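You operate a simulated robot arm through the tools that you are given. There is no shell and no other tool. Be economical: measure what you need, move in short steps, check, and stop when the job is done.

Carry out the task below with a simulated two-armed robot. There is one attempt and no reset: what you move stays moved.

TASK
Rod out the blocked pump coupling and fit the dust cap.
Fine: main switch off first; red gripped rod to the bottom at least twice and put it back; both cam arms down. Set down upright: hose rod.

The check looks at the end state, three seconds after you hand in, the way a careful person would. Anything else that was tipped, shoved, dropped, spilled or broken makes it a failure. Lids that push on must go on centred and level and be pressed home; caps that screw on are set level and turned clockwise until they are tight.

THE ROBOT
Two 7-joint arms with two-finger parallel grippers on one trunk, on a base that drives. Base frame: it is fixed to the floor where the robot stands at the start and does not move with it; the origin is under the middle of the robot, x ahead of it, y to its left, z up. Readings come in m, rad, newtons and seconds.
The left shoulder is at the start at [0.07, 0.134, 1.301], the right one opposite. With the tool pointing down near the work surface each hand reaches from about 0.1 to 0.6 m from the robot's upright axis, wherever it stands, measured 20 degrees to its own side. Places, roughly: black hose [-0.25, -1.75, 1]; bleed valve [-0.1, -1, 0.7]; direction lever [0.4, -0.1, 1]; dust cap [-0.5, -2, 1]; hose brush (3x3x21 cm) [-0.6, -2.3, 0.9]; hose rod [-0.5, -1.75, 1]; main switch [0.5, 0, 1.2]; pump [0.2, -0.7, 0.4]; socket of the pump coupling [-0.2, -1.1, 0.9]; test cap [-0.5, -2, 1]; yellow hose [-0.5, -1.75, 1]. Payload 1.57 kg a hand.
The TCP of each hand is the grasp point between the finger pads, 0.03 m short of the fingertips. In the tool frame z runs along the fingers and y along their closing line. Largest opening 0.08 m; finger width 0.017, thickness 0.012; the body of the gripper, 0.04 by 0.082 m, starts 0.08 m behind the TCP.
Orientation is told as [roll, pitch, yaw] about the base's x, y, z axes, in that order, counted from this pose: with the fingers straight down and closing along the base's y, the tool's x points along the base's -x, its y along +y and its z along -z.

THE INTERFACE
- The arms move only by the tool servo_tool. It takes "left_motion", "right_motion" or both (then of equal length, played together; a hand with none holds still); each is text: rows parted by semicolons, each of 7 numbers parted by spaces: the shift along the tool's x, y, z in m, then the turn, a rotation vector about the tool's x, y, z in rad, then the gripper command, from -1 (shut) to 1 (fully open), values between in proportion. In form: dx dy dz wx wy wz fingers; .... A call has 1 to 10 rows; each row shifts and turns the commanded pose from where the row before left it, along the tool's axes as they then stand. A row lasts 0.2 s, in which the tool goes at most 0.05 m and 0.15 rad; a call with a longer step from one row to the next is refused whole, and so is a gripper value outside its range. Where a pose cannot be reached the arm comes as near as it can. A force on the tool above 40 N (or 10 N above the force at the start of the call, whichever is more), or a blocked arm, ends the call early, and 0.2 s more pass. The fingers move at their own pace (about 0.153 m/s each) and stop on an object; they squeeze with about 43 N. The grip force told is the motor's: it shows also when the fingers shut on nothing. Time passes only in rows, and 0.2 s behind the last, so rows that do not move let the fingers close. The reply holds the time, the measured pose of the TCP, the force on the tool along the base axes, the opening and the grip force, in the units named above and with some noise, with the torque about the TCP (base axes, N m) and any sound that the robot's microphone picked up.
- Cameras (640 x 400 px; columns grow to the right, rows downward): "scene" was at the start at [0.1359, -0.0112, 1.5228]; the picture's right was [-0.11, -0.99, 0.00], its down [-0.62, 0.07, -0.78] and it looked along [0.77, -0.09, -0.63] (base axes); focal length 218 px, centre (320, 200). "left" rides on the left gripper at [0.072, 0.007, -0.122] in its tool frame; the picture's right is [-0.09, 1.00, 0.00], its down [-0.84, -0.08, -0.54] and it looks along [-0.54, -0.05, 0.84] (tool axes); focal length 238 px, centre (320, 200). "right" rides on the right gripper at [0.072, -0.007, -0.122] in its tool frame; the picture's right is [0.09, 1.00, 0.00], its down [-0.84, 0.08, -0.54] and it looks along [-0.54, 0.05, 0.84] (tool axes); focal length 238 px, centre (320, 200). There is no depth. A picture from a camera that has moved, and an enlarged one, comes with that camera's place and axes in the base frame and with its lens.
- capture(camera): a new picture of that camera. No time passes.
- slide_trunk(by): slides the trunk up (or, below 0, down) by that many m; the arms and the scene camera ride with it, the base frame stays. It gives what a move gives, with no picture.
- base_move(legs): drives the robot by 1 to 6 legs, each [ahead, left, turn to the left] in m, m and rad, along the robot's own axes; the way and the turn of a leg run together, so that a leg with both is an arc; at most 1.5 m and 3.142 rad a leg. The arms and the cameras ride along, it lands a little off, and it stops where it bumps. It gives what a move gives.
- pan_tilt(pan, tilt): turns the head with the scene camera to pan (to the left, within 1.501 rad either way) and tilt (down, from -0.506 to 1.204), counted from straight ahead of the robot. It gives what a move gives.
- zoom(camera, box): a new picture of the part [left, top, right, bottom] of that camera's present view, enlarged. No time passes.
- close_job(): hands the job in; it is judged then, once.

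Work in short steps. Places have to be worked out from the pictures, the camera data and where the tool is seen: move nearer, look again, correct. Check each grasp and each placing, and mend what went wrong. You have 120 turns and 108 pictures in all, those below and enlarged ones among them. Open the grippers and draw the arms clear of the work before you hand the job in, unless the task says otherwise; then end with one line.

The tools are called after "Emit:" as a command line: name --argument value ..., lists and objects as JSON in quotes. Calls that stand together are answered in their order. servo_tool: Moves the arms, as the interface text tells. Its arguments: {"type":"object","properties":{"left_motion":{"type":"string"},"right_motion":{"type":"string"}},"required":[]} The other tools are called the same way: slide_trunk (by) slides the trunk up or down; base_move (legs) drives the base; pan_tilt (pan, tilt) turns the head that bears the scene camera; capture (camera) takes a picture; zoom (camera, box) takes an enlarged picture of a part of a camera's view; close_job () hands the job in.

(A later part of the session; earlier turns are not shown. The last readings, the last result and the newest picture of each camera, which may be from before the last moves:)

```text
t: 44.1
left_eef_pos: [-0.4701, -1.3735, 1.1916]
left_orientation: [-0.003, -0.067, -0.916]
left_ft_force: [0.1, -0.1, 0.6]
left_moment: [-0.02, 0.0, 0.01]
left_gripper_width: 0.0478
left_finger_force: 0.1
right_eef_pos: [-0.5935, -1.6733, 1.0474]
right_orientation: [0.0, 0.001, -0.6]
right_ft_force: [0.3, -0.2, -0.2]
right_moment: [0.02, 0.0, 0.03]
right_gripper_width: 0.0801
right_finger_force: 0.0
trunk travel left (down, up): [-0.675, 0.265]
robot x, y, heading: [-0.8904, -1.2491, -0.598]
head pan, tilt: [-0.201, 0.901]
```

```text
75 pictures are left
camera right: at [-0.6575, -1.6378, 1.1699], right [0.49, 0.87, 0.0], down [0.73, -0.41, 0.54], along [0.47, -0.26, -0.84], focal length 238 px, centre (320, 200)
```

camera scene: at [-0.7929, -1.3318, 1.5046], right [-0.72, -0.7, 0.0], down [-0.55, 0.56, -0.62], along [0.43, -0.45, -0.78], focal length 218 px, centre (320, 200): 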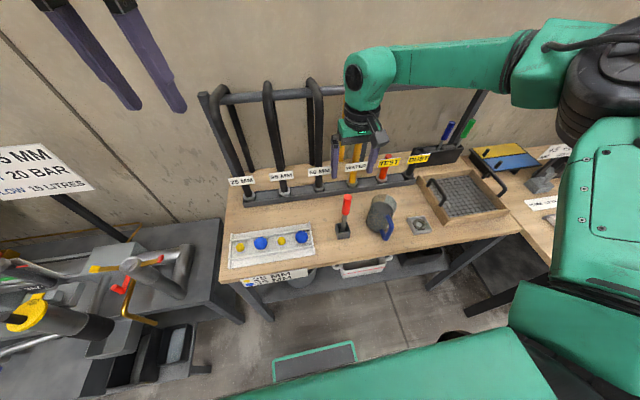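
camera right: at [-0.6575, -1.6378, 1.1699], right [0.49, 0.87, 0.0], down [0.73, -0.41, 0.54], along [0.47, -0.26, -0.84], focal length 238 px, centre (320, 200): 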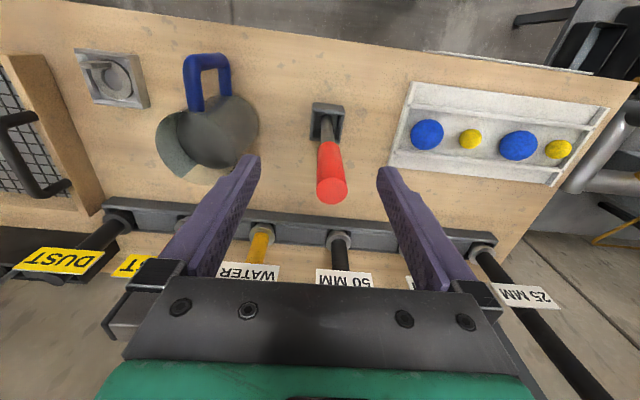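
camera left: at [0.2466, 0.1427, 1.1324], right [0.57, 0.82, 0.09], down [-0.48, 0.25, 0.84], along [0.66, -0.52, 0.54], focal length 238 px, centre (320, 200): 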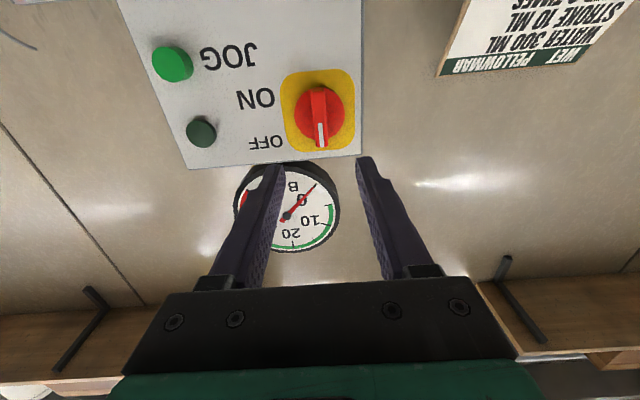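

I'll correct the offset to the grip axis, descend to 0.995 and close.

Emit:
servo_tool --right_motion "-0.0155 0.01 0 0 0 0 1;0 0 0.02 0 0 0 1;0 0 0.02 0 0 0 1;0 0 0.012 0 0 0 1;0 0 0 0 0 0 1"

Emit:
capture --camera "right"

```text
t: 45.4
left_eef_pos: [-0.4709, -1.3731, 1.1918]
left_orientation: [-0.003, -0.07, -0.917]
left_ft_force: [0.0, 0.3, 0.2]
left_moment: [0.0, -0.01, 0.01]
left_gripper_width: 0.048
left_finger_force: 0.0
right_eef_pos: [-0.5749, -1.6725, 0.9936]
right_orientation: [0.0, -0.001, -0.601]
right_ft_force: [0.2, -0.4, -0.4]
right_moment: [-0.02, -0.05, 0.0]
right_gripper_width: 0.0802
right_finger_force: 0.0
trunk travel left (down, up): [-0.675, 0.265]
robot x, y, heading: [-0.8837, -1.2475, -0.605]
head pan, tilt: [-0.201, 0.901]
```

```text
74 pictures are left
camera right: at [-0.6387, -1.6376, 1.1172], right [0.49, 0.87, 0.0], down [0.73, -0.41, 0.54], along [0.47, -0.26, -0.84], focal length 238 px, centre (320, 200)
```

right: 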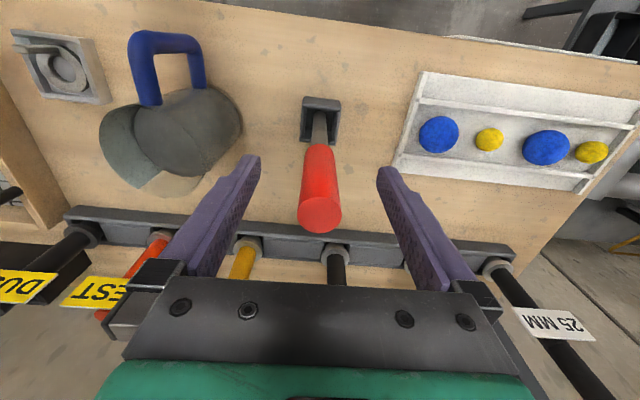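

The grip is between the pads and close to the axis. I'll close.

Emit:
servo_tool --right_motion "-0.003 0 0 0 0 0 -1;0 0 0 0 0 0 -1;0 0 0 0 0 0 -1;0 0 0 0 0 0 -1"

Emit:
servo_tool --right_motion "0 0 -0.03 0 0 0 -1;0 0 -0.03 0 0 0 -1;0 0 -0.03 0 0 0 -1;0 0 -0.03 0 0 0 -1;0 0 0 0 0 0 -1"

Emit:
capture --camera "right"

Emit:
capture --camera "scene"

```text
t: 46.4
left_eef_pos: [-0.4712, -1.374, 1.1911]
left_orientation: [-0.004, -0.068, -0.915]
left_ft_force: [0.4, 0.2, -0.2]
left_moment: [0.02, 0.01, -0.04]
left_gripper_width: 0.0482
left_finger_force: 0.0
right_eef_pos: [-0.5728, -1.6752, 0.9937]
right_orientation: [0.002, 0.001, -0.599]
right_ft_force: [-0.4, 0.2, 0.4]
right_moment: [0.14, -0.1, 0.0]
right_gripper_width: 0.0227
right_finger_force: 35.5
trunk travel left (down, up): [-0.675, 0.265]
robot x, y, heading: [-0.8843, -1.2488, -0.602]
head pan, tilt: [-0.201, 0.901]
```

```text
t: 47.5
left_eef_pos: [-0.4716, -1.3742, 1.1911]
left_orientation: [-0.001, -0.067, -0.917]
left_ft_force: [-0.4, -0.2, 0.4]
left_moment: [0.0, -0.02, 0.0]
left_gripper_width: 0.0477
left_finger_force: 0.1
right_eef_pos: [-0.5808, -1.6774, 1.1122]
right_orientation: [0.001, -0.001, -0.601]
right_ft_force: [0.4, 0.3, -0.6]
right_moment: [0.08, -0.05, 0.01]
right_gripper_width: 0.0229
right_finger_force: 35.5
right hand out of reach, approached as far as the arm can: row 4
trunk travel left (down, up): [-0.675, 0.265]
robot x, y, heading: [-0.8856, -1.249, -0.601]
head pan, tilt: [-0.201, 0.901]
```

```text
73 pictures are left
camera right: at [-0.6438, -1.6417, 1.2348], right [0.49, 0.87, 0.0], down [0.73, -0.41, 0.54], along [0.47, -0.26, -0.84], focal length 238 px, centre (320, 200)
```

right: 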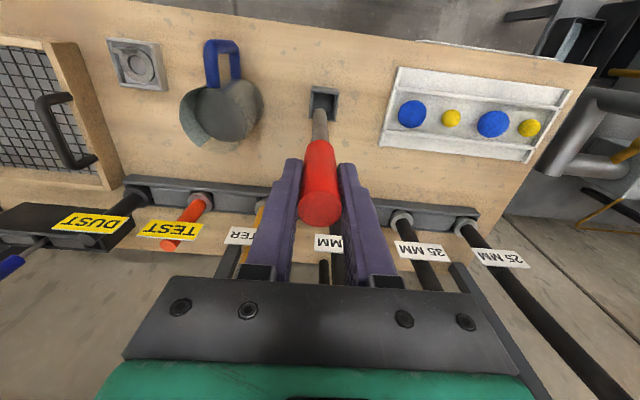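

```text
72 pictures are left
camera scene: at [-0.7928, -1.3318, 1.3046], right [-0.72, -0.7, 0.0], down [-0.55, 0.56, -0.62], along [0.43, -0.45, -0.78], focal length 218 px, centre (320, 200)
```

scene: 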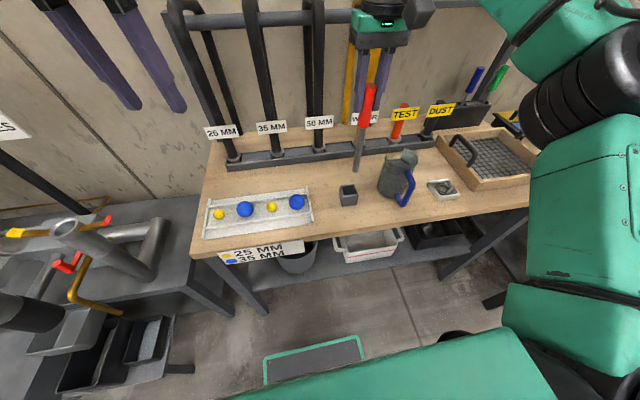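

The rod is out and hangs straight; its tip is about 0.19 m below the TCP. I'll draw both hands in and up, back off, and drive left to the socket.

Emit:
servo_tool --right_motion "0.03 0 -0.02 0 0 0 -1;0.03 0 -0.02 0 0 0 -1;0.03 0 -0.02 0 0 0 -1;0.03 0 -0.02 0 0 0 -1;0 0 -0.02 0 0 0 -1;0 0 0 0 0 0 -1" --left_motion "0.02 0 -0.02 0 0 0 0.2;0.02 0 -0.02 0 0 0 0.2;0.02 0 -0.02 0 0 0 0.2;0.02 0 -0.02 0 0 0 0.2;0.02 0 -0.02 0 0 0 0.2;0 0 0 0 0 0 0.2"

Emit:
base_move --legs '[[-0.12, 0, 0], [0, 0.5, 0]]'

Emit:
pan_tilt --pan 0.0 --tilt 0.9

Emit:
capture --camera "scene"

```text
t: 49.0
left_eef_pos: [-0.5293, -1.3041, 1.2666]
left_orientation: [-0.007, -0.068, -0.917]
left_ft_force: [0.7, 0.2, -0.5]
left_moment: [-0.02, -0.01, 0.0]
left_gripper_width: 0.0479
left_finger_force: 0.1
left hand out of reach, approached as far as the arm can: row 5
right_eef_pos: [-0.6795, -1.61, 1.2121]
right_orientation: [0.0, 0.002, -0.601]
right_ft_force: [0.6, -0.2, -0.3]
right_moment: [-0.05, 0.03, 0.0]
right_gripper_width: 0.0228
right_finger_force: 35.6
trunk travel left (down, up): [-0.675, 0.265]
robot x, y, heading: [-0.8861, -1.2483, -0.604]
head pan, tilt: [-0.201, 0.901]
```

```text
t: 52.7
left_eef_pos: [-0.3476, -0.8167, 1.2679]
left_orientation: [-0.004, -0.069, -0.906]
left_ft_force: [0.0, -0.7, -0.2]
left_moment: [0.01, -0.02, -0.01]
left_gripper_width: 0.048
left_finger_force: 0.1
right_eef_pos: [-0.4934, -1.1246, 1.2124]
right_orientation: [0.002, 0.001, -0.59]
right_ft_force: [0.9, 0.9, -0.4]
right_moment: [0.1, -0.02, 0.01]
right_gripper_width: 0.0226
right_finger_force: 35.5
trunk travel left (down, up): [-0.675, 0.265]
robot x, y, heading: [-0.7062, -0.7672, -0.591]
head pan, tilt: [-0.201, 0.901]
```

```text
t: 53.5
left_eef_pos: [-0.3451, -0.8164, 1.2676]
left_orientation: [-0.005, -0.071, -0.905]
left_ft_force: [0.5, 0.2, -0.9]
left_moment: [0.02, -0.01, 0.01]
left_gripper_width: 0.048
left_finger_force: 0.1
right_eef_pos: [-0.4927, -1.1243, 1.2135]
right_orientation: [-0.001, 0.001, -0.59]
right_ft_force: [-0.4, -0.5, -0.7]
right_moment: [-0.05, 0.03, 0.03]
right_gripper_width: 0.0227
right_finger_force: 35.5
trunk travel left (down, up): [-0.675, 0.265]
robot x, y, heading: [-0.7065, -0.7648, -0.592]
head pan, tilt: [0.0, 0.901]
```

```text
71 pictures are left
camera scene: at [-0.5989, -0.8359, 1.3046], right [-0.56, -0.83, 0.0], down [-0.65, 0.44, -0.62], along [0.52, -0.35, -0.78], focal length 218 px, centre (320, 200)
```

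scene: 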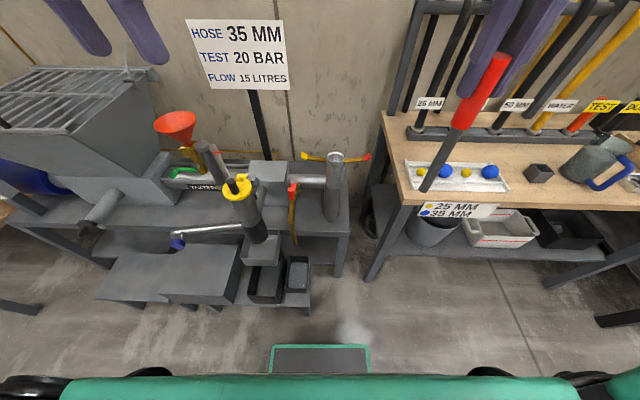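

The socket mouth is at about [-0.233,-1.13,0.91], with the cam arms lying horizontally along the bench line. I'll step a little closer, then bring the rod above the mouth.

Emit:
base_move --legs '[[0.05, 0.05, -0.012]]'

```text
t: 54.5
left_eef_pos: [-0.2823, -0.8077, 1.2696]
left_orientation: [0.001, -0.072, -0.919]
left_ft_force: [-0.1, -0.1, 0.6]
left_moment: [-0.03, -0.04, -0.01]
left_gripper_width: 0.048
left_finger_force: 0.0
right_eef_pos: [-0.4309, -1.1138, 1.2138]
right_orientation: [0.004, -0.004, -0.603]
right_ft_force: [0.1, -0.4, -1.0]
right_moment: [-0.07, 0.04, -0.01]
right_gripper_width: 0.0224
right_finger_force: 34.9
trunk travel left (down, up): [-0.675, 0.265]
robot x, y, heading: [-0.6358, -0.7532, -0.596]
head pan, tilt: [0.0, 0.901]
```

I'll bring the rod over the mouth, leaving about 7 cm of clearance.

Emit:
servo_tool --right_motion "-0.0215 0.0124 -0.002 0 0 0 -1;-0.0215 0.0124 -0.002 0 0 0 -1;-0.0215 0.0124 -0.005 0 0 0 -1;-0.0215 0.0124 -0.005 0 0 0 -1;-0.0215 0.0124 0 0 0 0 -1;-0.0215 0.0124 0 0 0 0 -1;-0.0215 0.0124 0.01 0 0 0 -1;-0.0215 0.0124 0.02 0 0 0 -1;0 0 0.02 0 0 0 -1;0 0 0 0 0 0 -1"

Emit:
capture --camera "right"

Emit:
capture --camera "scene"

```text
t: 56.7
left_eef_pos: [-0.2792, -0.8069, 1.2673]
left_orientation: [-0.004, -0.07, -0.919]
left_ft_force: [-0.3, -0.3, -0.1]
left_moment: [-0.01, -0.01, -0.01]
left_gripper_width: 0.0479
left_finger_force: 0.1
right_eef_pos: [-0.3328, -1.1352, 1.102]
right_orientation: [0.002, -0.001, -0.602]
right_ft_force: [-0.5, -0.6, -1.4]
right_moment: [0.01, 0.03, 0.0]
right_gripper_width: 0.0219
right_finger_force: 34.9
right hand out of reach, approached as far as the arm can: row 2, 3, 4, 5, 6, 7, 8
trunk travel left (down, up): [-0.675, 0.265]
robot x, y, heading: [-0.6345, -0.751, -0.606]
head pan, tilt: [0.0, 0.901]
```

```text
70 pictures are left
camera right: at [-0.3963, -1.0997, 1.2253], right [0.49, 0.87, 0.0], down [0.73, -0.41, 0.54], along [0.47, -0.26, -0.84], focal length 238 px, centre (320, 200)
```

right: 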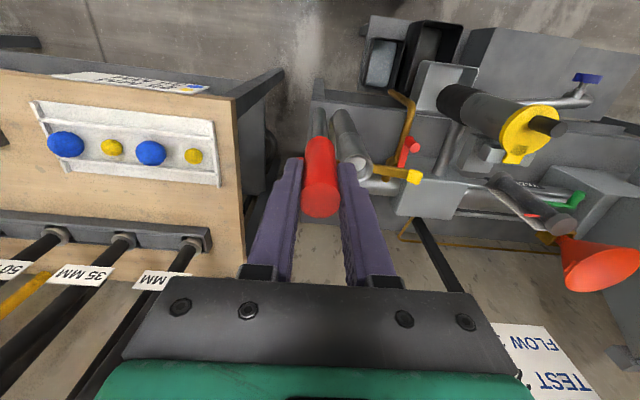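

```text
69 pictures are left
camera scene: at [-0.53, -0.8242, 1.3046], right [-0.57, -0.82, 0.0], down [-0.65, 0.44, -0.62], along [0.51, -0.35, -0.78], focal length 218 px, centre (320, 200)
```

scene: 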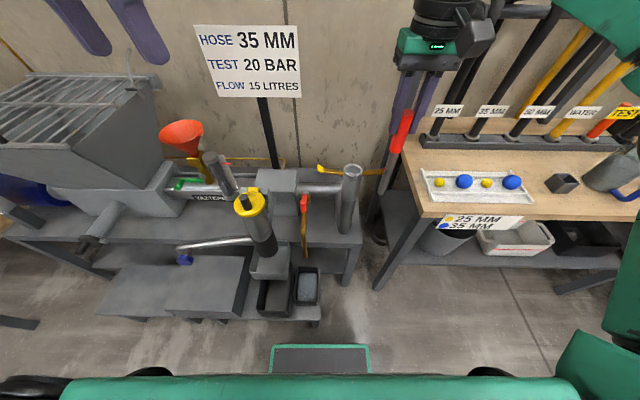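

The hand is out of reach there. I'll raise the trunk 0.12 m, step slightly closer and turn left a bit, to put the socket on the right hand's side.

Emit:
slide_trunk --by 0.12

Emit:
base_move --legs '[[0.03, 0, 0.3]]'

Emit:
pan_tilt --pan -0.4 --tilt 0.9

Emit:
capture --camera "scene"

Emit:
capture --camera "right"

```text
t: 58.2
left_eef_pos: [-0.2779, -0.8087, 1.3872]
left_orientation: [-0.002, -0.07, -0.919]
left_ft_force: [-0.3, 0.3, 0.2]
left_moment: [0.02, -0.01, -0.01]
left_gripper_width: 0.048
left_finger_force: 0.2
right_eef_pos: [-0.3328, -1.136, 1.2213]
right_orientation: [0.001, 0.0, -0.602]
right_ft_force: [0.0, -0.7, -1.5]
right_moment: [0.04, 0.01, 0.01]
right_gripper_width: 0.0215
right_finger_force: 34.6
trunk travel left (down, up): [-0.795, 0.145]
robot x, y, heading: [-0.6354, -0.7524, -0.601]
head pan, tilt: [0.0, 0.901]
```

```text
t: 59.5
left_eef_pos: [-0.2503, -0.7139, 1.3872]
left_orientation: [-0.002, -0.07, -0.62]
left_ft_force: [0.0, 0.8, -0.7]
left_moment: [0.0, -0.03, 0.03]
left_gripper_width: 0.048
left_finger_force: 0.0
right_eef_pos: [-0.2076, -1.0444, 1.2231]
right_orientation: [0.002, -0.003, -0.306]
right_ft_force: [-0.2, 0.2, -0.5]
right_moment: [-0.01, -0.01, 0.01]
right_gripper_width: 0.0219
right_finger_force: 34.6
trunk travel left (down, up): [-0.795, 0.145]
robot x, y, heading: [-0.6039, -0.7655, -0.303]
head pan, tilt: [0.0, 0.901]
```

```text
t: 60.4
left_eef_pos: [-0.2504, -0.714, 1.3874]
left_orientation: [-0.002, -0.068, -0.619]
left_ft_force: [0.4, -0.2, -0.6]
left_moment: [-0.01, -0.01, -0.03]
left_gripper_width: 0.0479
left_finger_force: 0.2
right_eef_pos: [-0.2073, -1.0437, 1.2217]
right_orientation: [0.002, 0.0, -0.306]
right_ft_force: [0.0, 0.8, -1.6]
right_moment: [0.0, 0.02, -0.01]
right_gripper_width: 0.0214
right_finger_force: 34.8
trunk travel left (down, up): [-0.795, 0.145]
robot x, y, heading: [-0.6064, -0.7653, -0.305]
head pan, tilt: [-0.4, 0.901]
```

```text
68 pictures are left
camera scene: at [-0.5012, -0.8297, 1.4246], right [-0.65, -0.76, 0.0], down [-0.6, 0.51, -0.62], along [0.47, -0.4, -0.78], focal length 218 px, centre (320, 200)
```

scene: 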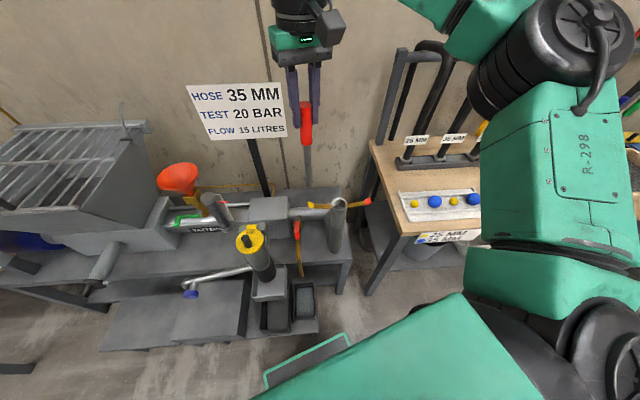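

```text
67 pictures are left
camera right: at [-0.2777, -1.0276, 1.3455], right [0.21, 0.98, 0.0], down [0.82, -0.18, 0.54], along [0.53, -0.11, -0.84], focal length 238 px, centre (320, 200)
```

right: 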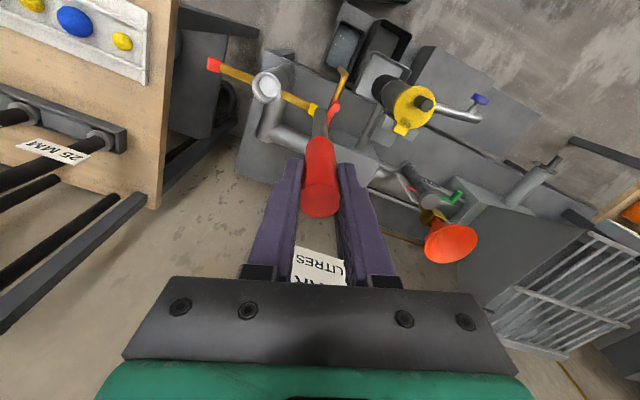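

The mouth triangulates to [-0.241,-1.125,0.917]. I'll move the rod above it.

Emit:
servo_tool --right_motion "0.002 -0.022 0 0 0 0 -1;0.002 -0.022 0 0 0 0 -1;0.002 -0.022 0.01 0 0 0 -1;0.002 -0.0215 0.01 0 0 0 -1;0 0 0.02 0 0 0 -1;0 0 0 0 0 0 -1"

Emit:
zoom --camera "right" --box '[220, 40, 420, 165]'

Emit:
zoom --camera "scene" --box '[260, 80, 420, 240]'

```text
t: 61.8
left_eef_pos: [-0.249, -0.7146, 1.3874]
left_orientation: [-0.004, -0.068, -0.619]
left_ft_force: [-0.6, 0.5, 0.2]
left_moment: [0.01, 0.01, 0.01]
left_gripper_width: 0.048
left_finger_force: 0.1
right_eef_pos: [-0.2425, -1.1236, 1.1812]
right_orientation: [0.001, -0.001, -0.304]
right_ft_force: [0.6, -0.1, -1.3]
right_moment: [-0.01, 0.02, 0.0]
right_gripper_width: 0.0217
right_finger_force: 34.6
trunk travel left (down, up): [-0.795, 0.145]
robot x, y, heading: [-0.6074, -0.7664, -0.305]
head pan, tilt: [-0.4, 0.901]
```

```text
3.20 times, centred on (320, 102) of right
camera zoom: at [-0.3125, -1.1089, 1.3047], right [0.21, 0.98, 0.0], down [0.82, -0.18, 0.54], along [0.53, -0.11, -0.84], focal length 763 px, centre (320, 512)
```

zoom: 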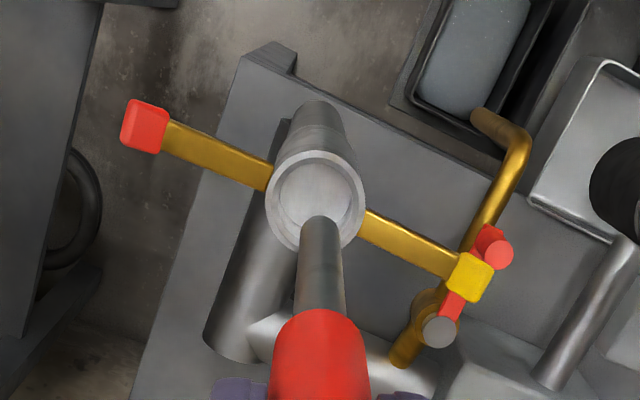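

```text
2.50 times, centred on (340, 160) of scene
camera zoom: at [-0.5012, -0.8296, 1.4246], right [-0.65, -0.76, 0.0], down [-0.6, 0.51, -0.62], along [0.47, -0.4, -0.78], focal length 545 px, centre (270, 300)
```

zoom: 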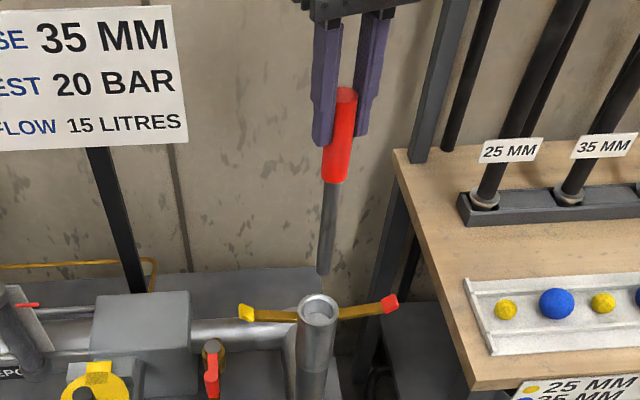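

The rod tip is centred over the mouth to within 2 mm. I'll lower it into the socket.

Emit:
servo_tool --right_motion "0 -0.0015 0.025 0 0 0 -1;0 0 0.025 0 0 0 -1;0 0 0.025 0 0 0 -1;0 0 0.02 0 0 0 -1;0 0 0 0 0 0 -1"

Emit:
zoom --camera "right" --box '[220, 40, 420, 165]'

```text
t: 63.0
left_eef_pos: [-0.2508, -0.7139, 1.3882]
left_orientation: [-0.003, -0.068, -0.621]
left_ft_force: [-0.2, -0.1, -0.2]
left_moment: [-0.02, 0.0, 0.01]
left_gripper_width: 0.0479
left_finger_force: 0.0
right_eef_pos: [-0.2425, -1.1261, 1.0882]
right_orientation: [0.001, -0.001, -0.305]
right_ft_force: [0.0, -0.6, -0.7]
right_moment: [0.02, 0.0, 0.02]
right_gripper_width: 0.0215
right_finger_force: 35.1
trunk travel left (down, up): [-0.795, 0.145]
robot x, y, heading: [-0.602, -0.7634, -0.301]
head pan, tilt: [-0.4, 0.901]
```

```text
3.20 times, centred on (320, 102) of right
camera zoom: at [-0.3131, -1.1111, 1.2106], right [0.21, 0.98, 0.0], down [0.82, -0.18, 0.54], along [0.53, -0.11, -0.84], focal length 763 px, centre (320, 512)
```

zoom: 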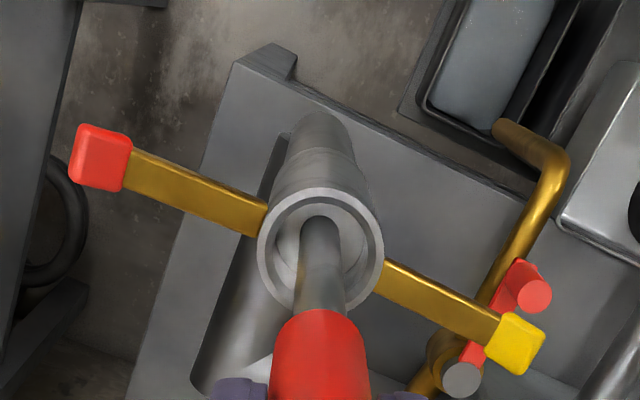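

The tip is inside the mouth. I'll push further down, watching the force.

Emit:
servo_tool --right_motion "0 0 0.02 0 0 0 -1;0 0 0.02 0 0 0 -1;0 0 0.02 0 0 0 -1;0 0 0.015 0 0 0 -1;0 0 0.015 0 0 0 -1;0 0 0 0 0 0 -1"

Emit:
zoom --camera "right" --box '[220, 40, 420, 165]'

```text
t: 63.7
left_eef_pos: [-0.2547, -0.7113, 1.3887]
left_orientation: [-0.004, -0.074, -0.622]
left_ft_force: [0.5, -0.3, -0.2]
left_moment: [0.0, -0.03, -0.05]
left_gripper_width: 0.0479
left_finger_force: 0.1
right_eef_pos: [-0.2412, -1.1232, 1.0523]
right_orientation: [0.006, -0.018, -0.307]
right_ft_force: [-3.1, -1.0, 28.3]
right_moment: [-0.24, 0.52, -0.04]
right_gripper_width: 0.022
right_finger_force: 34.7
trunk travel left (down, up): [-0.795, 0.145]
robot x, y, heading: [-0.6102, -0.7633, -0.308]
head pan, tilt: [-0.4, 0.901]
stopped in row 3 (right hand): the force on the tool passed its limit at 82 N (the readings are from after the stop); the commanded pose is now the measured one
```

```text
3.20 times, centred on (320, 102) of right
camera zoom: at [-0.3152, -1.1076, 1.1738], right [0.21, 0.98, 0.01], down [0.81, -0.18, 0.56], along [0.55, -0.11, -0.83], focal length 763 px, centre (320, 512)
```

zoom: 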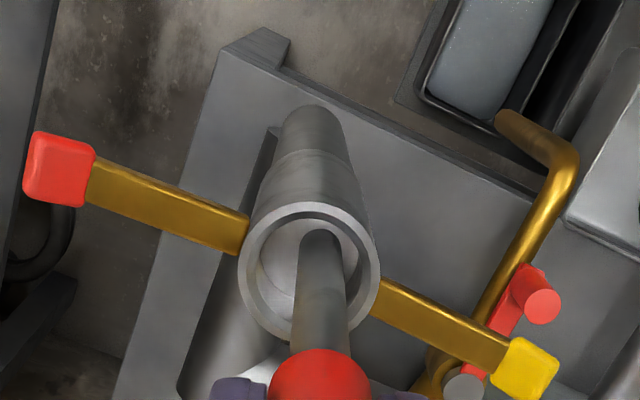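

Something resists about 6 cm down, which could be the blockage or a ledge. The rod is about 3.5 mm off-centre, so I'll lift a little, centre it and press again slowly.

Emit:
servo_tool --right_motion "0.002 -0.0035 -0.012 0 0.018 0 -1;0 0 0 0 0 0 -1;0 0 0.005 0 0 0 -1;0 0 0.005 0 0 0 -1;0 0 0.005 0 0 0 -1;0 0 0.005 0 0 0 -1;0 0 0.005 0 0 0 -1;0 0 0.005 0 0 0 -1;0 0 0.005 0 0 0 -1"

Emit:
zoom --camera "right" --box '[240, 60, 400, 220]'

```text
t: 65.7
left_eef_pos: [-0.2543, -0.7105, 1.3892]
left_orientation: [-0.003, -0.074, -0.621]
left_ft_force: [-0.3, -0.1, -0.1]
left_moment: [-0.01, 0.01, 0.01]
left_gripper_width: 0.0482
left_finger_force: 0.0
right_eef_pos: [-0.2473, -1.1256, 1.0262]
right_orientation: [0.006, 0.008, -0.306]
right_ft_force: [-2.6, -2.9, 28.8]
right_moment: [-0.38, 0.21, 0.0]
right_gripper_width: 0.0219
right_finger_force: 35.1
trunk travel left (down, up): [-0.795, 0.145]
robot x, y, heading: [-0.6081, -0.7629, -0.308]
head pan, tilt: [-0.4, 0.901]
```

```text
2.50 times, centred on (320, 140) of right
camera zoom: at [-0.3166, -1.1104, 1.1499], right [0.21, 0.98, 0.01], down [0.82, -0.18, 0.54], along [0.53, -0.11, -0.84], focal length 596 px, centre (320, 350)
```

zoom: 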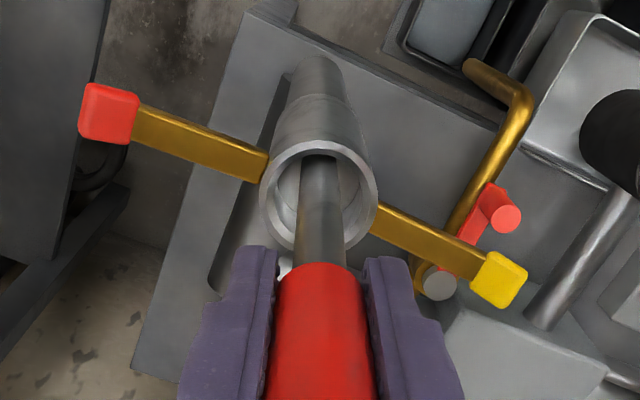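

It went 2.6 cm deeper against about 29 N. I'll check whether the rod slipped in the grip.

Emit:
capture --camera "right"

```text
61 pictures are left
camera right: at [-0.3166, -1.1104, 1.1499], right [0.21, 0.98, 0.01], down [0.82, -0.18, 0.54], along [0.53, -0.11, -0.84], focal length 238 px, centre (320, 200)
```

right: 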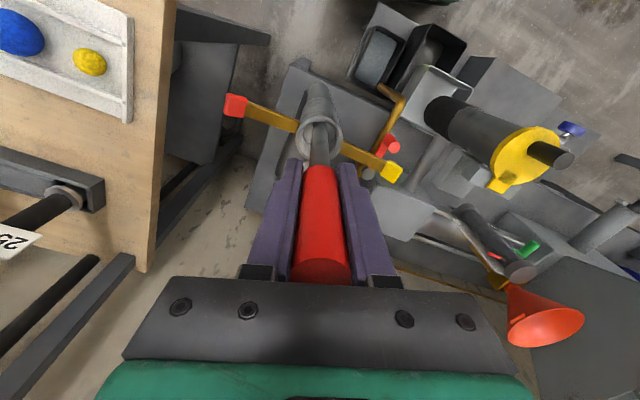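

The rod slid up about 3 cm in the grip, so the tip hasn't moved since contact. I'll keep pressing gently until the palm backs the grip's end, to tell a blockage from a hard bottom.

Emit:
servo_tool --right_motion "0 0 0.004 0 0 0 -1;0 0 0.004 0 0 0 -1;0 0 0.004 0 0 0 -1;0 0 0.004 0 0 0 -1;0 0 0.004 0 0 0 -1;0 0 0.004 0 0 0 -1;0 0 0.004 0 0 0 -1;0 0 0.004 0 0 0 -1"

Emit:
capture --camera "right"

```text
t: 66.9
left_eef_pos: [-0.2555, -0.7113, 1.3884]
left_orientation: [-0.003, -0.073, -0.621]
left_ft_force: [0.5, 0.1, 1.1]
left_moment: [0.03, 0.04, -0.02]
left_gripper_width: 0.0477
left_finger_force: 0.0
right_eef_pos: [-0.2459, -1.1265, 1.0094]
right_orientation: [0.005, 0.009, -0.306]
right_ft_force: [-7.9, 1.3, 19.7]
right_moment: [0.24, 0.92, 0.02]
right_gripper_width: 0.0217
right_finger_force: 34.7
trunk travel left (down, up): [-0.795, 0.145]
robot x, y, heading: [-0.6092, -0.7655, -0.307]
head pan, tilt: [-0.4, 0.901]
stopped in row 5 (right hand): the force on the tool passed its limit at 43 N (the readings are from after the stop); the commanded pose is now the measured one
```

```text
60 pictures are left
camera right: at [-0.3155, -1.111, 1.1332], right [0.21, 0.98, 0.01], down [0.82, -0.18, 0.54], along [0.53, -0.11, -0.84], focal length 238 px, centre (320, 200)
```

right: 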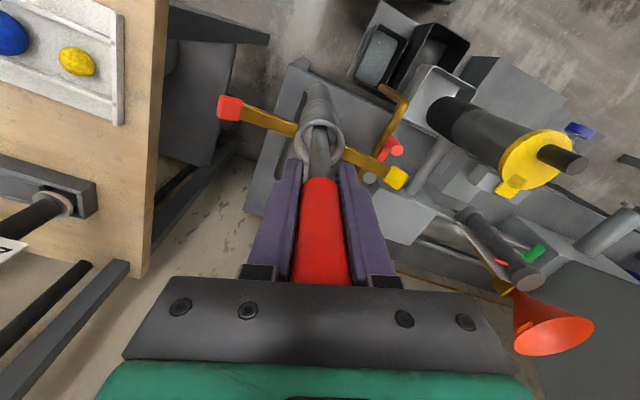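

The palm now backs the grip and the tip is still held near z 0.86. I'll lift the rod out and look inside the socket.

Emit:
servo_tool --right_motion "0 0 -0.02 0 0 0 -1;0 0 -0.03 0 0 0 -1;0 0 -0.03 0 0 0 -1;0 0 -0.03 0 0 0 -1;0 0 -0.03 0 0 0 -1;0 0 0 0 0 0 -1"

Emit:
zoom --camera "right" --box '[280, 60, 360, 160]'

Emit:
zoom --camera "scene" --box '[290, 110, 390, 250]'

```text
t: 68.3
left_eef_pos: [-0.2507, -0.7145, 1.3869]
left_orientation: [-0.002, -0.069, -0.623]
left_ft_force: [0.4, -1.2, -0.7]
left_moment: [-0.01, 0.01, 0.0]
left_gripper_width: 0.048
left_finger_force: 0.1
right_eef_pos: [-0.2418, -1.1292, 1.1472]
right_orientation: [0.006, 0.01, -0.306]
right_ft_force: [-1.0, 0.1, -1.5]
right_moment: [-0.01, 0.06, 0.0]
right_gripper_width: 0.0217
right_finger_force: 35.0
trunk travel left (down, up): [-0.795, 0.145]
robot x, y, heading: [-0.6048, -0.7695, -0.303]
head pan, tilt: [-0.4, 0.901]
```

```text
4.00 times, centred on (320, 110) of right
camera zoom: at [-0.3113, -1.1141, 1.271], right [0.21, 0.98, 0.01], down [0.83, -0.18, 0.53], along [0.52, -0.11, -0.85], focal length 953 px, centre (320, 560)
```

zoom: 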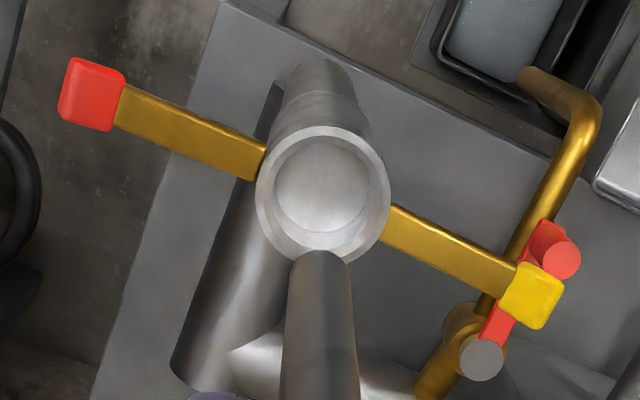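

```text
2.86 times, centred on (340, 180) of scene
camera zoom: at [-0.5016, -0.8303, 1.4246], right [-0.65, -0.76, 0.0], down [-0.6, 0.51, -0.62], along [0.47, -0.4, -0.78], focal length 623 px, centre (263, 257)
```

zoom: 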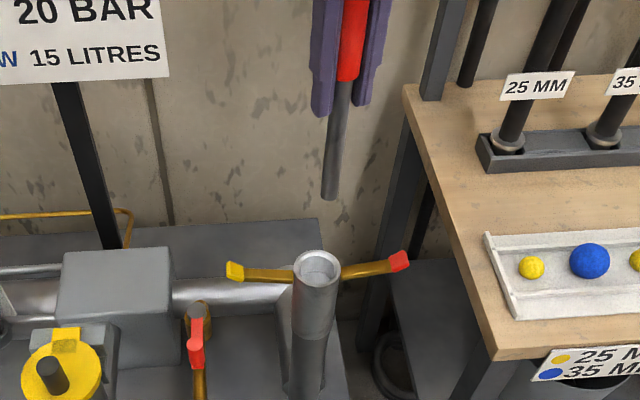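

The socket has a flat floor about 6 cm down, where the rod stopped, so that is the bottom. The rod is now backed by the palm, so I'll make a full, clean stroke to the bottom and out again.

Emit:
servo_tool --right_motion "0 0 0.025 0 0 0 -1;0 0 0.025 0 0 0 -1;0 0 0.025 0 0 0 -1;0 0 0.025 0 0 0 -1;0 0 0.01 0 0 0 -1;0 0 0.01 0 0 0 -1;0 0 0.006 0 0 0 -1;0 0 0.005 0 0 0 -1;0 0 0.005 0 0 0 -1;0 0 0.005 0 0 0 -1"

Emit:
servo_tool --right_motion "0 0 -0.025 0 0 0 -1;0 0 -0.025 0 0 0 -1;0 0 -0.025 0 0 0 -1;0 0 -0.025 0 0 0 -1;0 0 -0.025 0 0 0 -1;0 0 -0.01 0 0 0 -1;0 0 0 0 0 0 -1"

Emit:
zoom --camera "right" --box '[280, 60, 360, 160]'

```text
t: 70.5
left_eef_pos: [-0.2552, -0.7123, 1.3889]
left_orientation: [-0.002, -0.075, -0.622]
left_ft_force: [-0.7, -0.9, -1.0]
left_moment: [-0.04, 0.01, -0.01]
left_gripper_width: 0.048
left_finger_force: 0.0
right_eef_pos: [-0.2441, -1.1283, 1.0093]
right_orientation: [0.006, -0.003, -0.305]
right_ft_force: [1.1, -5.4, 20.3]
right_moment: [-0.66, -0.12, -0.01]
right_gripper_width: 0.0219
right_finger_force: 34.5
trunk travel left (down, up): [-0.795, 0.145]
robot x, y, heading: [-0.6052, -0.7629, -0.306]
head pan, tilt: [-0.4, 0.901]
```

```text
t: 72.1
left_eef_pos: [-0.2502, -0.7146, 1.3877]
left_orientation: [-0.004, -0.07, -0.622]
left_ft_force: [-0.2, -0.7, 0.2]
left_moment: [0.02, 0.01, 0.02]
left_gripper_width: 0.0482
left_finger_force: 0.0
right_eef_pos: [-0.2411, -1.1296, 1.139]
right_orientation: [0.005, 0.008, -0.305]
right_ft_force: [0.0, -0.3, -1.5]
right_moment: [0.0, 0.01, 0.03]
right_gripper_width: 0.0218
right_finger_force: 34.7
trunk travel left (down, up): [-0.795, 0.145]
robot x, y, heading: [-0.6053, -0.7689, -0.302]
head pan, tilt: [-0.4, 0.901]
```

```text
4.00 times, centred on (320, 110) of right
camera zoom: at [-0.3108, -1.115, 1.2636], right [0.21, 0.98, 0.01], down [0.83, -0.18, 0.53], along [0.52, -0.11, -0.85], focal length 953 px, centre (320, 560)
```

zoom: 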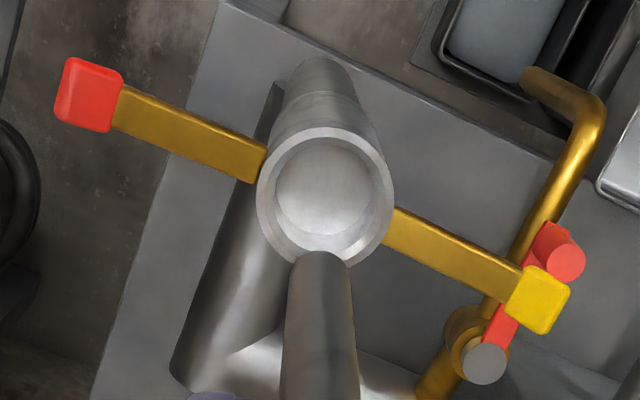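

Bottom contact repeated at the same height, with 20 N. Now the second clean stroke, and a third for certainty.

Emit:
servo_tool --right_motion "0 0 0.025 0 0 0 -1;0 0 0.025 0 0 0 -1;0 0 0.025 0 0 0 -1;0 0 0.025 0 0 0 -1;0 0 0.01 0 0 0 -1;0 0 0.01 0 0 0 -1;0 0 0.006 0 0 0 -1;0 0 0.005 0 0 0 -1;0 0 0.004 0 0 0 -1;0 0 0 0 0 0 -1"

Emit:
servo_tool --right_motion "0 0 -0.025 0 0 0 -1;0 0 -0.025 0 0 0 -1;0 0 -0.025 0 0 0 -1;0 0 -0.025 0 0 0 -1;0 0 -0.025 0 0 0 -1;0 0 -0.01 0 0 0 -1;0 0 0 0 0 0 -1"

Emit:
servo_tool --right_motion "0 0 0.025 0 0 0 -1;0 0 0.025 0 0 0 -1;0 0 0.025 0 0 0 -1;0 0 0.025 0 0 0 -1;0 0 0.01 0 0 0 -1;0 0 0.01 0 0 0 -1;0 0 0.006 0 0 0 -1;0 0 0.005 0 0 0 -1;0 0 0.004 0 0 0 -1;0 0 0 0 0 0 -1"

Emit:
servo_tool --right_motion "0 0 -0.025 0 0 0 -1;0 0 -0.025 0 0 0 -1;0 0 -0.025 0 0 0 -1;0 0 -0.025 0 0 0 -1;0 0 -0.025 0 0 0 -1;0 0 -0.025 0 0 0 -1;0 0 -0.025 0 0 0 -1;0 0 0 0 0 0 -1"

Emit:
capture --camera "right"

```text
t: 74.3
left_eef_pos: [-0.2541, -0.7126, 1.3895]
left_orientation: [-0.004, -0.073, -0.622]
left_ft_force: [0.7, 0.0, -0.4]
left_moment: [0.03, 0.04, 0.02]
left_gripper_width: 0.0479
left_finger_force: 0.1
right_eef_pos: [-0.2432, -1.1266, 1.0093]
right_orientation: [0.005, -0.002, -0.307]
right_ft_force: [0.8, -7.6, 30.0]
right_moment: [-0.93, -0.23, -0.06]
right_gripper_width: 0.0217
right_finger_force: 34.9
trunk travel left (down, up): [-0.795, 0.145]
robot x, y, heading: [-0.6051, -0.7634, -0.306]
head pan, tilt: [-0.4, 0.901]
```

```text
t: 75.9
left_eef_pos: [-0.2498, -0.7139, 1.387]
left_orientation: [-0.003, -0.069, -0.622]
left_ft_force: [0.4, 0.7, 0.3]
left_moment: [0.04, -0.03, 0.0]
left_gripper_width: 0.0481
left_finger_force: 0.1
right_eef_pos: [-0.2404, -1.1285, 1.14]
right_orientation: [0.005, 0.009, -0.303]
right_ft_force: [0.5, -1.4, -0.6]
right_moment: [-0.01, 0.0, 0.01]
right_gripper_width: 0.0219
right_finger_force: 34.6
trunk travel left (down, up): [-0.795, 0.145]
robot x, y, heading: [-0.6053, -0.763, -0.3]
head pan, tilt: [-0.4, 0.901]
```

```text
t: 78.1
left_eef_pos: [-0.2544, -0.7111, 1.3887]
left_orientation: [-0.004, -0.071, -0.621]
left_ft_force: [0.1, 0.7, -1.2]
left_moment: [0.0, 0.01, -0.01]
left_gripper_width: 0.0479
left_finger_force: 0.1
right_eef_pos: [-0.2441, -1.1269, 1.0086]
right_orientation: [0.004, -0.002, -0.306]
right_ft_force: [1.4, -7.7, 31.1]
right_moment: [-0.99, -0.27, 0.0]
right_gripper_width: 0.022
right_finger_force: 35.0
trunk travel left (down, up): [-0.795, 0.145]
robot x, y, heading: [-0.6075, -0.7643, -0.307]
head pan, tilt: [-0.4, 0.901]
```

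```text
t: 79.9
left_eef_pos: [-0.2496, -0.7141, 1.3877]
left_orientation: [-0.003, -0.07, -0.621]
left_ft_force: [0.5, -0.5, 0.1]
left_moment: [0.01, 0.01, 0.0]
left_gripper_width: 0.0479
left_finger_force: 0.0
right_eef_pos: [-0.2429, -1.1298, 1.181]
right_orientation: [0.005, 0.008, -0.306]
right_ft_force: [0.3, -0.2, -0.5]
right_moment: [-0.01, -0.01, 0.02]
right_gripper_width: 0.0216
right_finger_force: 34.5
trunk travel left (down, up): [-0.795, 0.145]
robot x, y, heading: [-0.6048, -0.7633, -0.305]
head pan, tilt: [-0.4, 0.901]
```

```text
56 pictures are left
camera right: at [-0.3128, -1.1141, 1.3055], right [0.21, 0.98, 0.01], down [0.82, -0.18, 0.53], along [0.52, -0.11, -0.84], focal length 238 px, centre (320, 200)
```

right: 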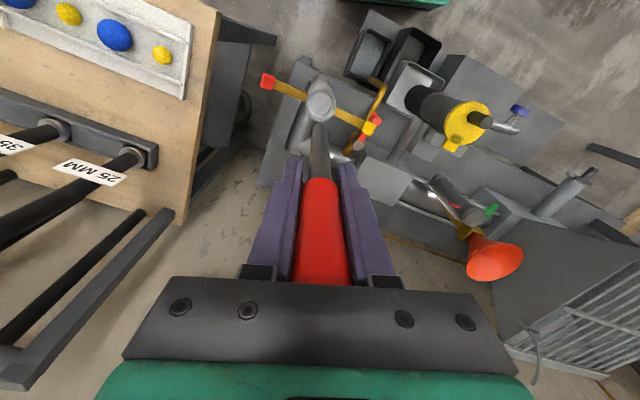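

Three strokes to the bottom are done. I'll drive back toward the rod's block, backing off first.

Emit:
base_move --legs '[[-0.15, 0, -0.3], [0, -0.56, 0]]'

Emit:
pan_tilt --pan -0.2 --tilt 0.9

Emit:
capture --camera "scene"

```text
t: 84.0
left_eef_pos: [-0.6947, -1.2036, 1.3878]
left_orientation: [-0.006, -0.07, -0.928]
left_ft_force: [0.1, 0.7, 0.5]
left_moment: [-0.01, 0.04, 0.01]
left_gripper_width: 0.048
left_finger_force: 0.1
right_eef_pos: [-0.8125, -1.6012, 1.1818]
right_orientation: [0.003, 0.009, -0.611]
right_ft_force: [0.3, 0.7, -1.1]
right_moment: [0.0, 0.01, -0.02]
right_gripper_width: 0.0218
right_finger_force: 35.1
trunk travel left (down, up): [-0.795, 0.145]
robot x, y, heading: [-1.0532, -1.1418, -0.607]
head pan, tilt: [-0.4, 0.901]
```

```text
t: 84.7
left_eef_pos: [-0.6958, -1.2049, 1.3874]
left_orientation: [-0.002, -0.071, -0.928]
left_ft_force: [0.3, 0.3, 0.6]
left_moment: [0.01, -0.01, 0.01]
left_gripper_width: 0.048
left_finger_force: 0.0
right_eef_pos: [-0.8141, -1.6027, 1.1805]
right_orientation: [0.004, 0.01, -0.61]
right_ft_force: [0.3, -0.5, -1.3]
right_moment: [-0.03, -0.01, -0.04]
right_gripper_width: 0.0216
right_finger_force: 34.4
trunk travel left (down, up): [-0.795, 0.145]
robot x, y, heading: [-1.0534, -1.1422, -0.61]
head pan, tilt: [-0.201, 0.901]
```

```text
55 pictures are left
camera scene: at [-0.9577, -1.2303, 1.4246], right [-0.73, -0.69, 0.0], down [-0.54, 0.57, -0.62], along [0.43, -0.45, -0.78], focal length 218 px, centre (320, 200)
```

scene: 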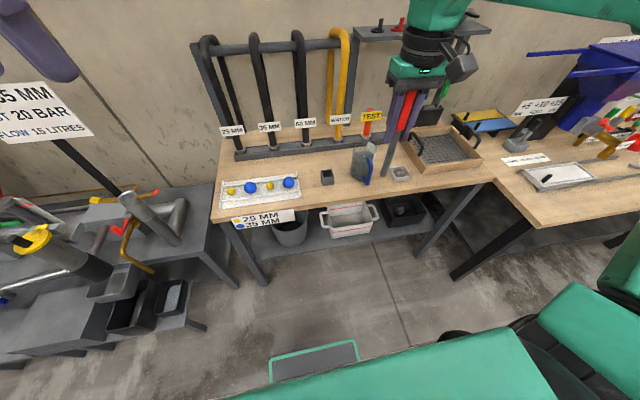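

I'll shift the hand left so the rod clears the jug, then drive forward.

Emit:
servo_tool --right_motion "0 0.026 0 0 0 0 -1;0 0.026 0 0 0 0 -1;0 0.026 0 0 0 0 -1;0 0 0 0 0 0 -1"

Emit:
base_move --legs '[[0.19, 0, 0]]'

Emit:
capture --camera "right"

Emit:
capture --camera "scene"

```text
t: 85.7
left_eef_pos: [-0.6962, -1.2047, 1.388]
left_orientation: [-0.004, -0.071, -0.927]
left_ft_force: [-0.2, -0.2, -0.3]
left_moment: [0.03, 0.0, -0.01]
left_gripper_width: 0.0476
left_finger_force: 0.1
right_eef_pos: [-0.7692, -1.5381, 1.1804]
right_orientation: [0.006, 0.008, -0.611]
right_ft_force: [1.0, -0.1, -0.1]
right_moment: [0.0, -0.01, -0.04]
right_gripper_width: 0.0221
right_finger_force: 34.7
trunk travel left (down, up): [-0.795, 0.145]
robot x, y, heading: [-1.0511, -1.1435, -0.613]
head pan, tilt: [-0.201, 0.901]
```

```text
t: 87.3
left_eef_pos: [-0.5428, -1.3109, 1.3895]
left_orientation: [-0.001, -0.074, -0.928]
left_ft_force: [-0.7, 0.2, -0.2]
left_moment: [0.02, -0.04, 0.02]
left_gripper_width: 0.0477
left_finger_force: 0.0
right_eef_pos: [-0.6149, -1.6446, 1.1819]
right_orientation: [0.006, 0.005, -0.611]
right_ft_force: [0.2, -0.6, -0.4]
right_moment: [0.01, -0.02, 0.02]
right_gripper_width: 0.0218
right_finger_force: 35.0
trunk travel left (down, up): [-0.795, 0.145]
robot x, y, heading: [-0.896, -1.2538, -0.609]
head pan, tilt: [-0.201, 0.901]
```

```text
54 pictures are left
camera right: at [-0.6781, -1.6089, 1.3062], right [0.5, 0.87, 0.01], down [0.73, -0.42, 0.54], along [0.47, -0.26, -0.84], focal length 238 px, centre (320, 200)
```

right: 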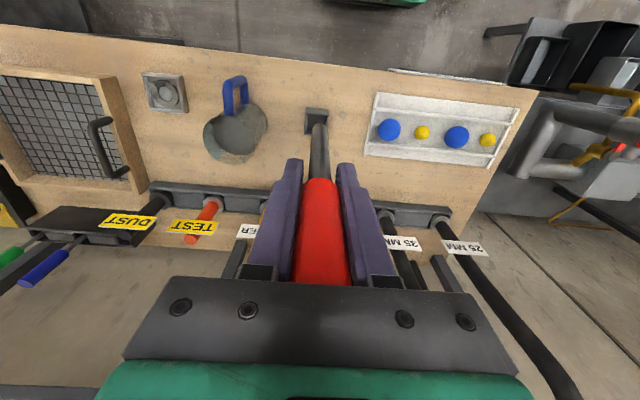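

```text
53 pictures are left
camera scene: at [-0.805, -1.3365, 1.425], right [-0.72, -0.69, 0.0], down [-0.54, 0.57, -0.62], along [0.43, -0.45, -0.78], focal length 218 px, centre (320, 200)
```

scene: 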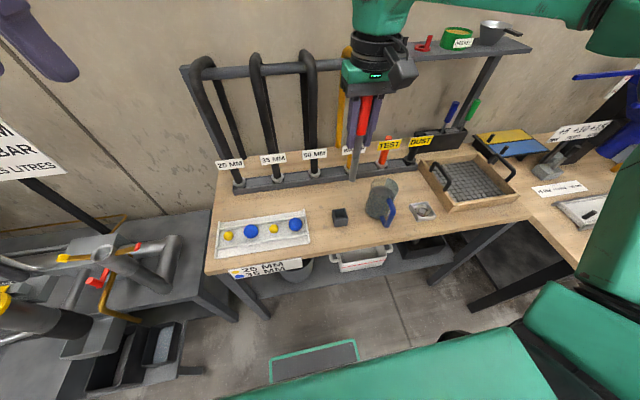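

I'll place the rod over the block, using the recorded grasp point [-0.573,-1.675], and lower the trunk for reach.

Emit:
servo_tool --right_motion "-0.017 0 0 0 0 0 -1;-0.017 0 0 0 0 0 -1;-0.018 -0.001 0 0 -0.006 0 -1;0 0 0 0 0 0 -1"

Emit:
slide_trunk --by -0.12

Emit:
zoom --camera "right" --box '[240, 50, 400, 200]'

Emit:
zoom --camera "scene" --box '[280, 80, 440, 240]'

```text
t: 88.3
left_eef_pos: [-0.5397, -1.3138, 1.3871]
left_orientation: [-0.005, -0.07, -0.926]
left_ft_force: [0.3, -0.9, 0.9]
left_moment: [0.0, -0.02, 0.03]
left_gripper_width: 0.0477
left_finger_force: 0.1
right_eef_pos: [-0.5727, -1.6795, 1.1799]
right_orientation: [0.005, 0.005, -0.613]
right_ft_force: [-0.5, 0.6, -1.2]
right_moment: [0.01, -0.03, 0.02]
right_gripper_width: 0.0218
right_finger_force: 34.4
trunk travel left (down, up): [-0.795, 0.145]
robot x, y, heading: [-0.8956, -1.2555, -0.611]
head pan, tilt: [-0.201, 0.901]
```

```text
t: 89.8
left_eef_pos: [-0.5388, -1.3135, 1.2676]
left_orientation: [-0.003, -0.072, -0.926]
left_ft_force: [0.8, -1.4, 0.2]
left_moment: [-0.02, -0.03, 0.01]
left_gripper_width: 0.048
left_finger_force: 0.0
right_eef_pos: [-0.5721, -1.6782, 1.0617]
right_orientation: [0.004, 0.001, -0.611]
right_ft_force: [0.6, 0.3, -0.7]
right_moment: [-0.04, 0.02, 0.01]
right_gripper_width: 0.0218
right_finger_force: 34.7
trunk travel left (down, up): [-0.675, 0.265]
robot x, y, heading: [-0.8909, -1.2568, -0.605]
head pan, tilt: [-0.201, 0.901]
```

```text
2.67 times, centred on (320, 125) of right
camera zoom: at [-0.6352, -1.6422, 1.1835], right [0.5, 0.87, 0.01], down [0.73, -0.42, 0.54], along [0.47, -0.26, -0.84], focal length 636 px, centre (320, 400)
```

zoom: 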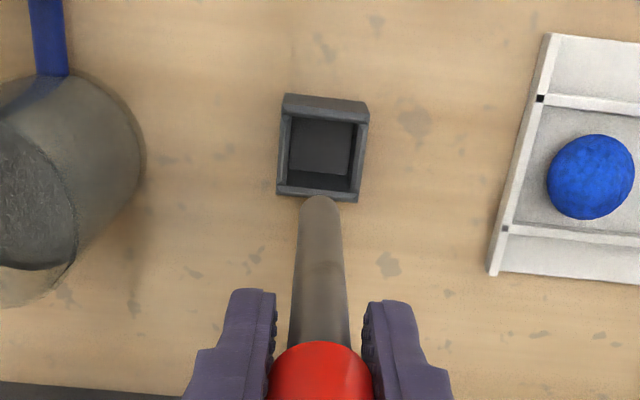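

```text
2.50 times, centred on (360, 160) of scene
camera zoom: at [-0.8016, -1.3389, 1.3046], right [-0.72, -0.69, 0.0], down [-0.54, 0.57, -0.62], along [0.43, -0.45, -0.78], focal length 545 px, centre (220, 300)
```

zoom: 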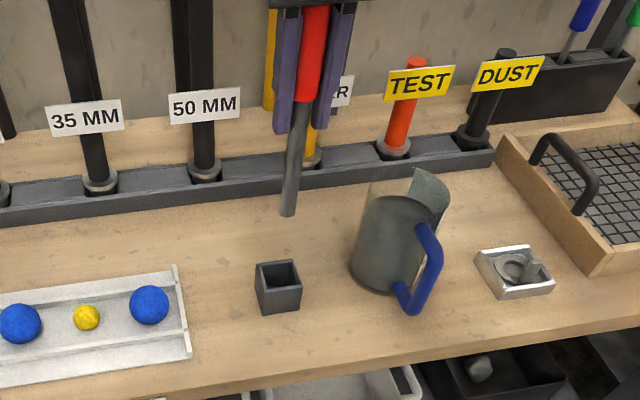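

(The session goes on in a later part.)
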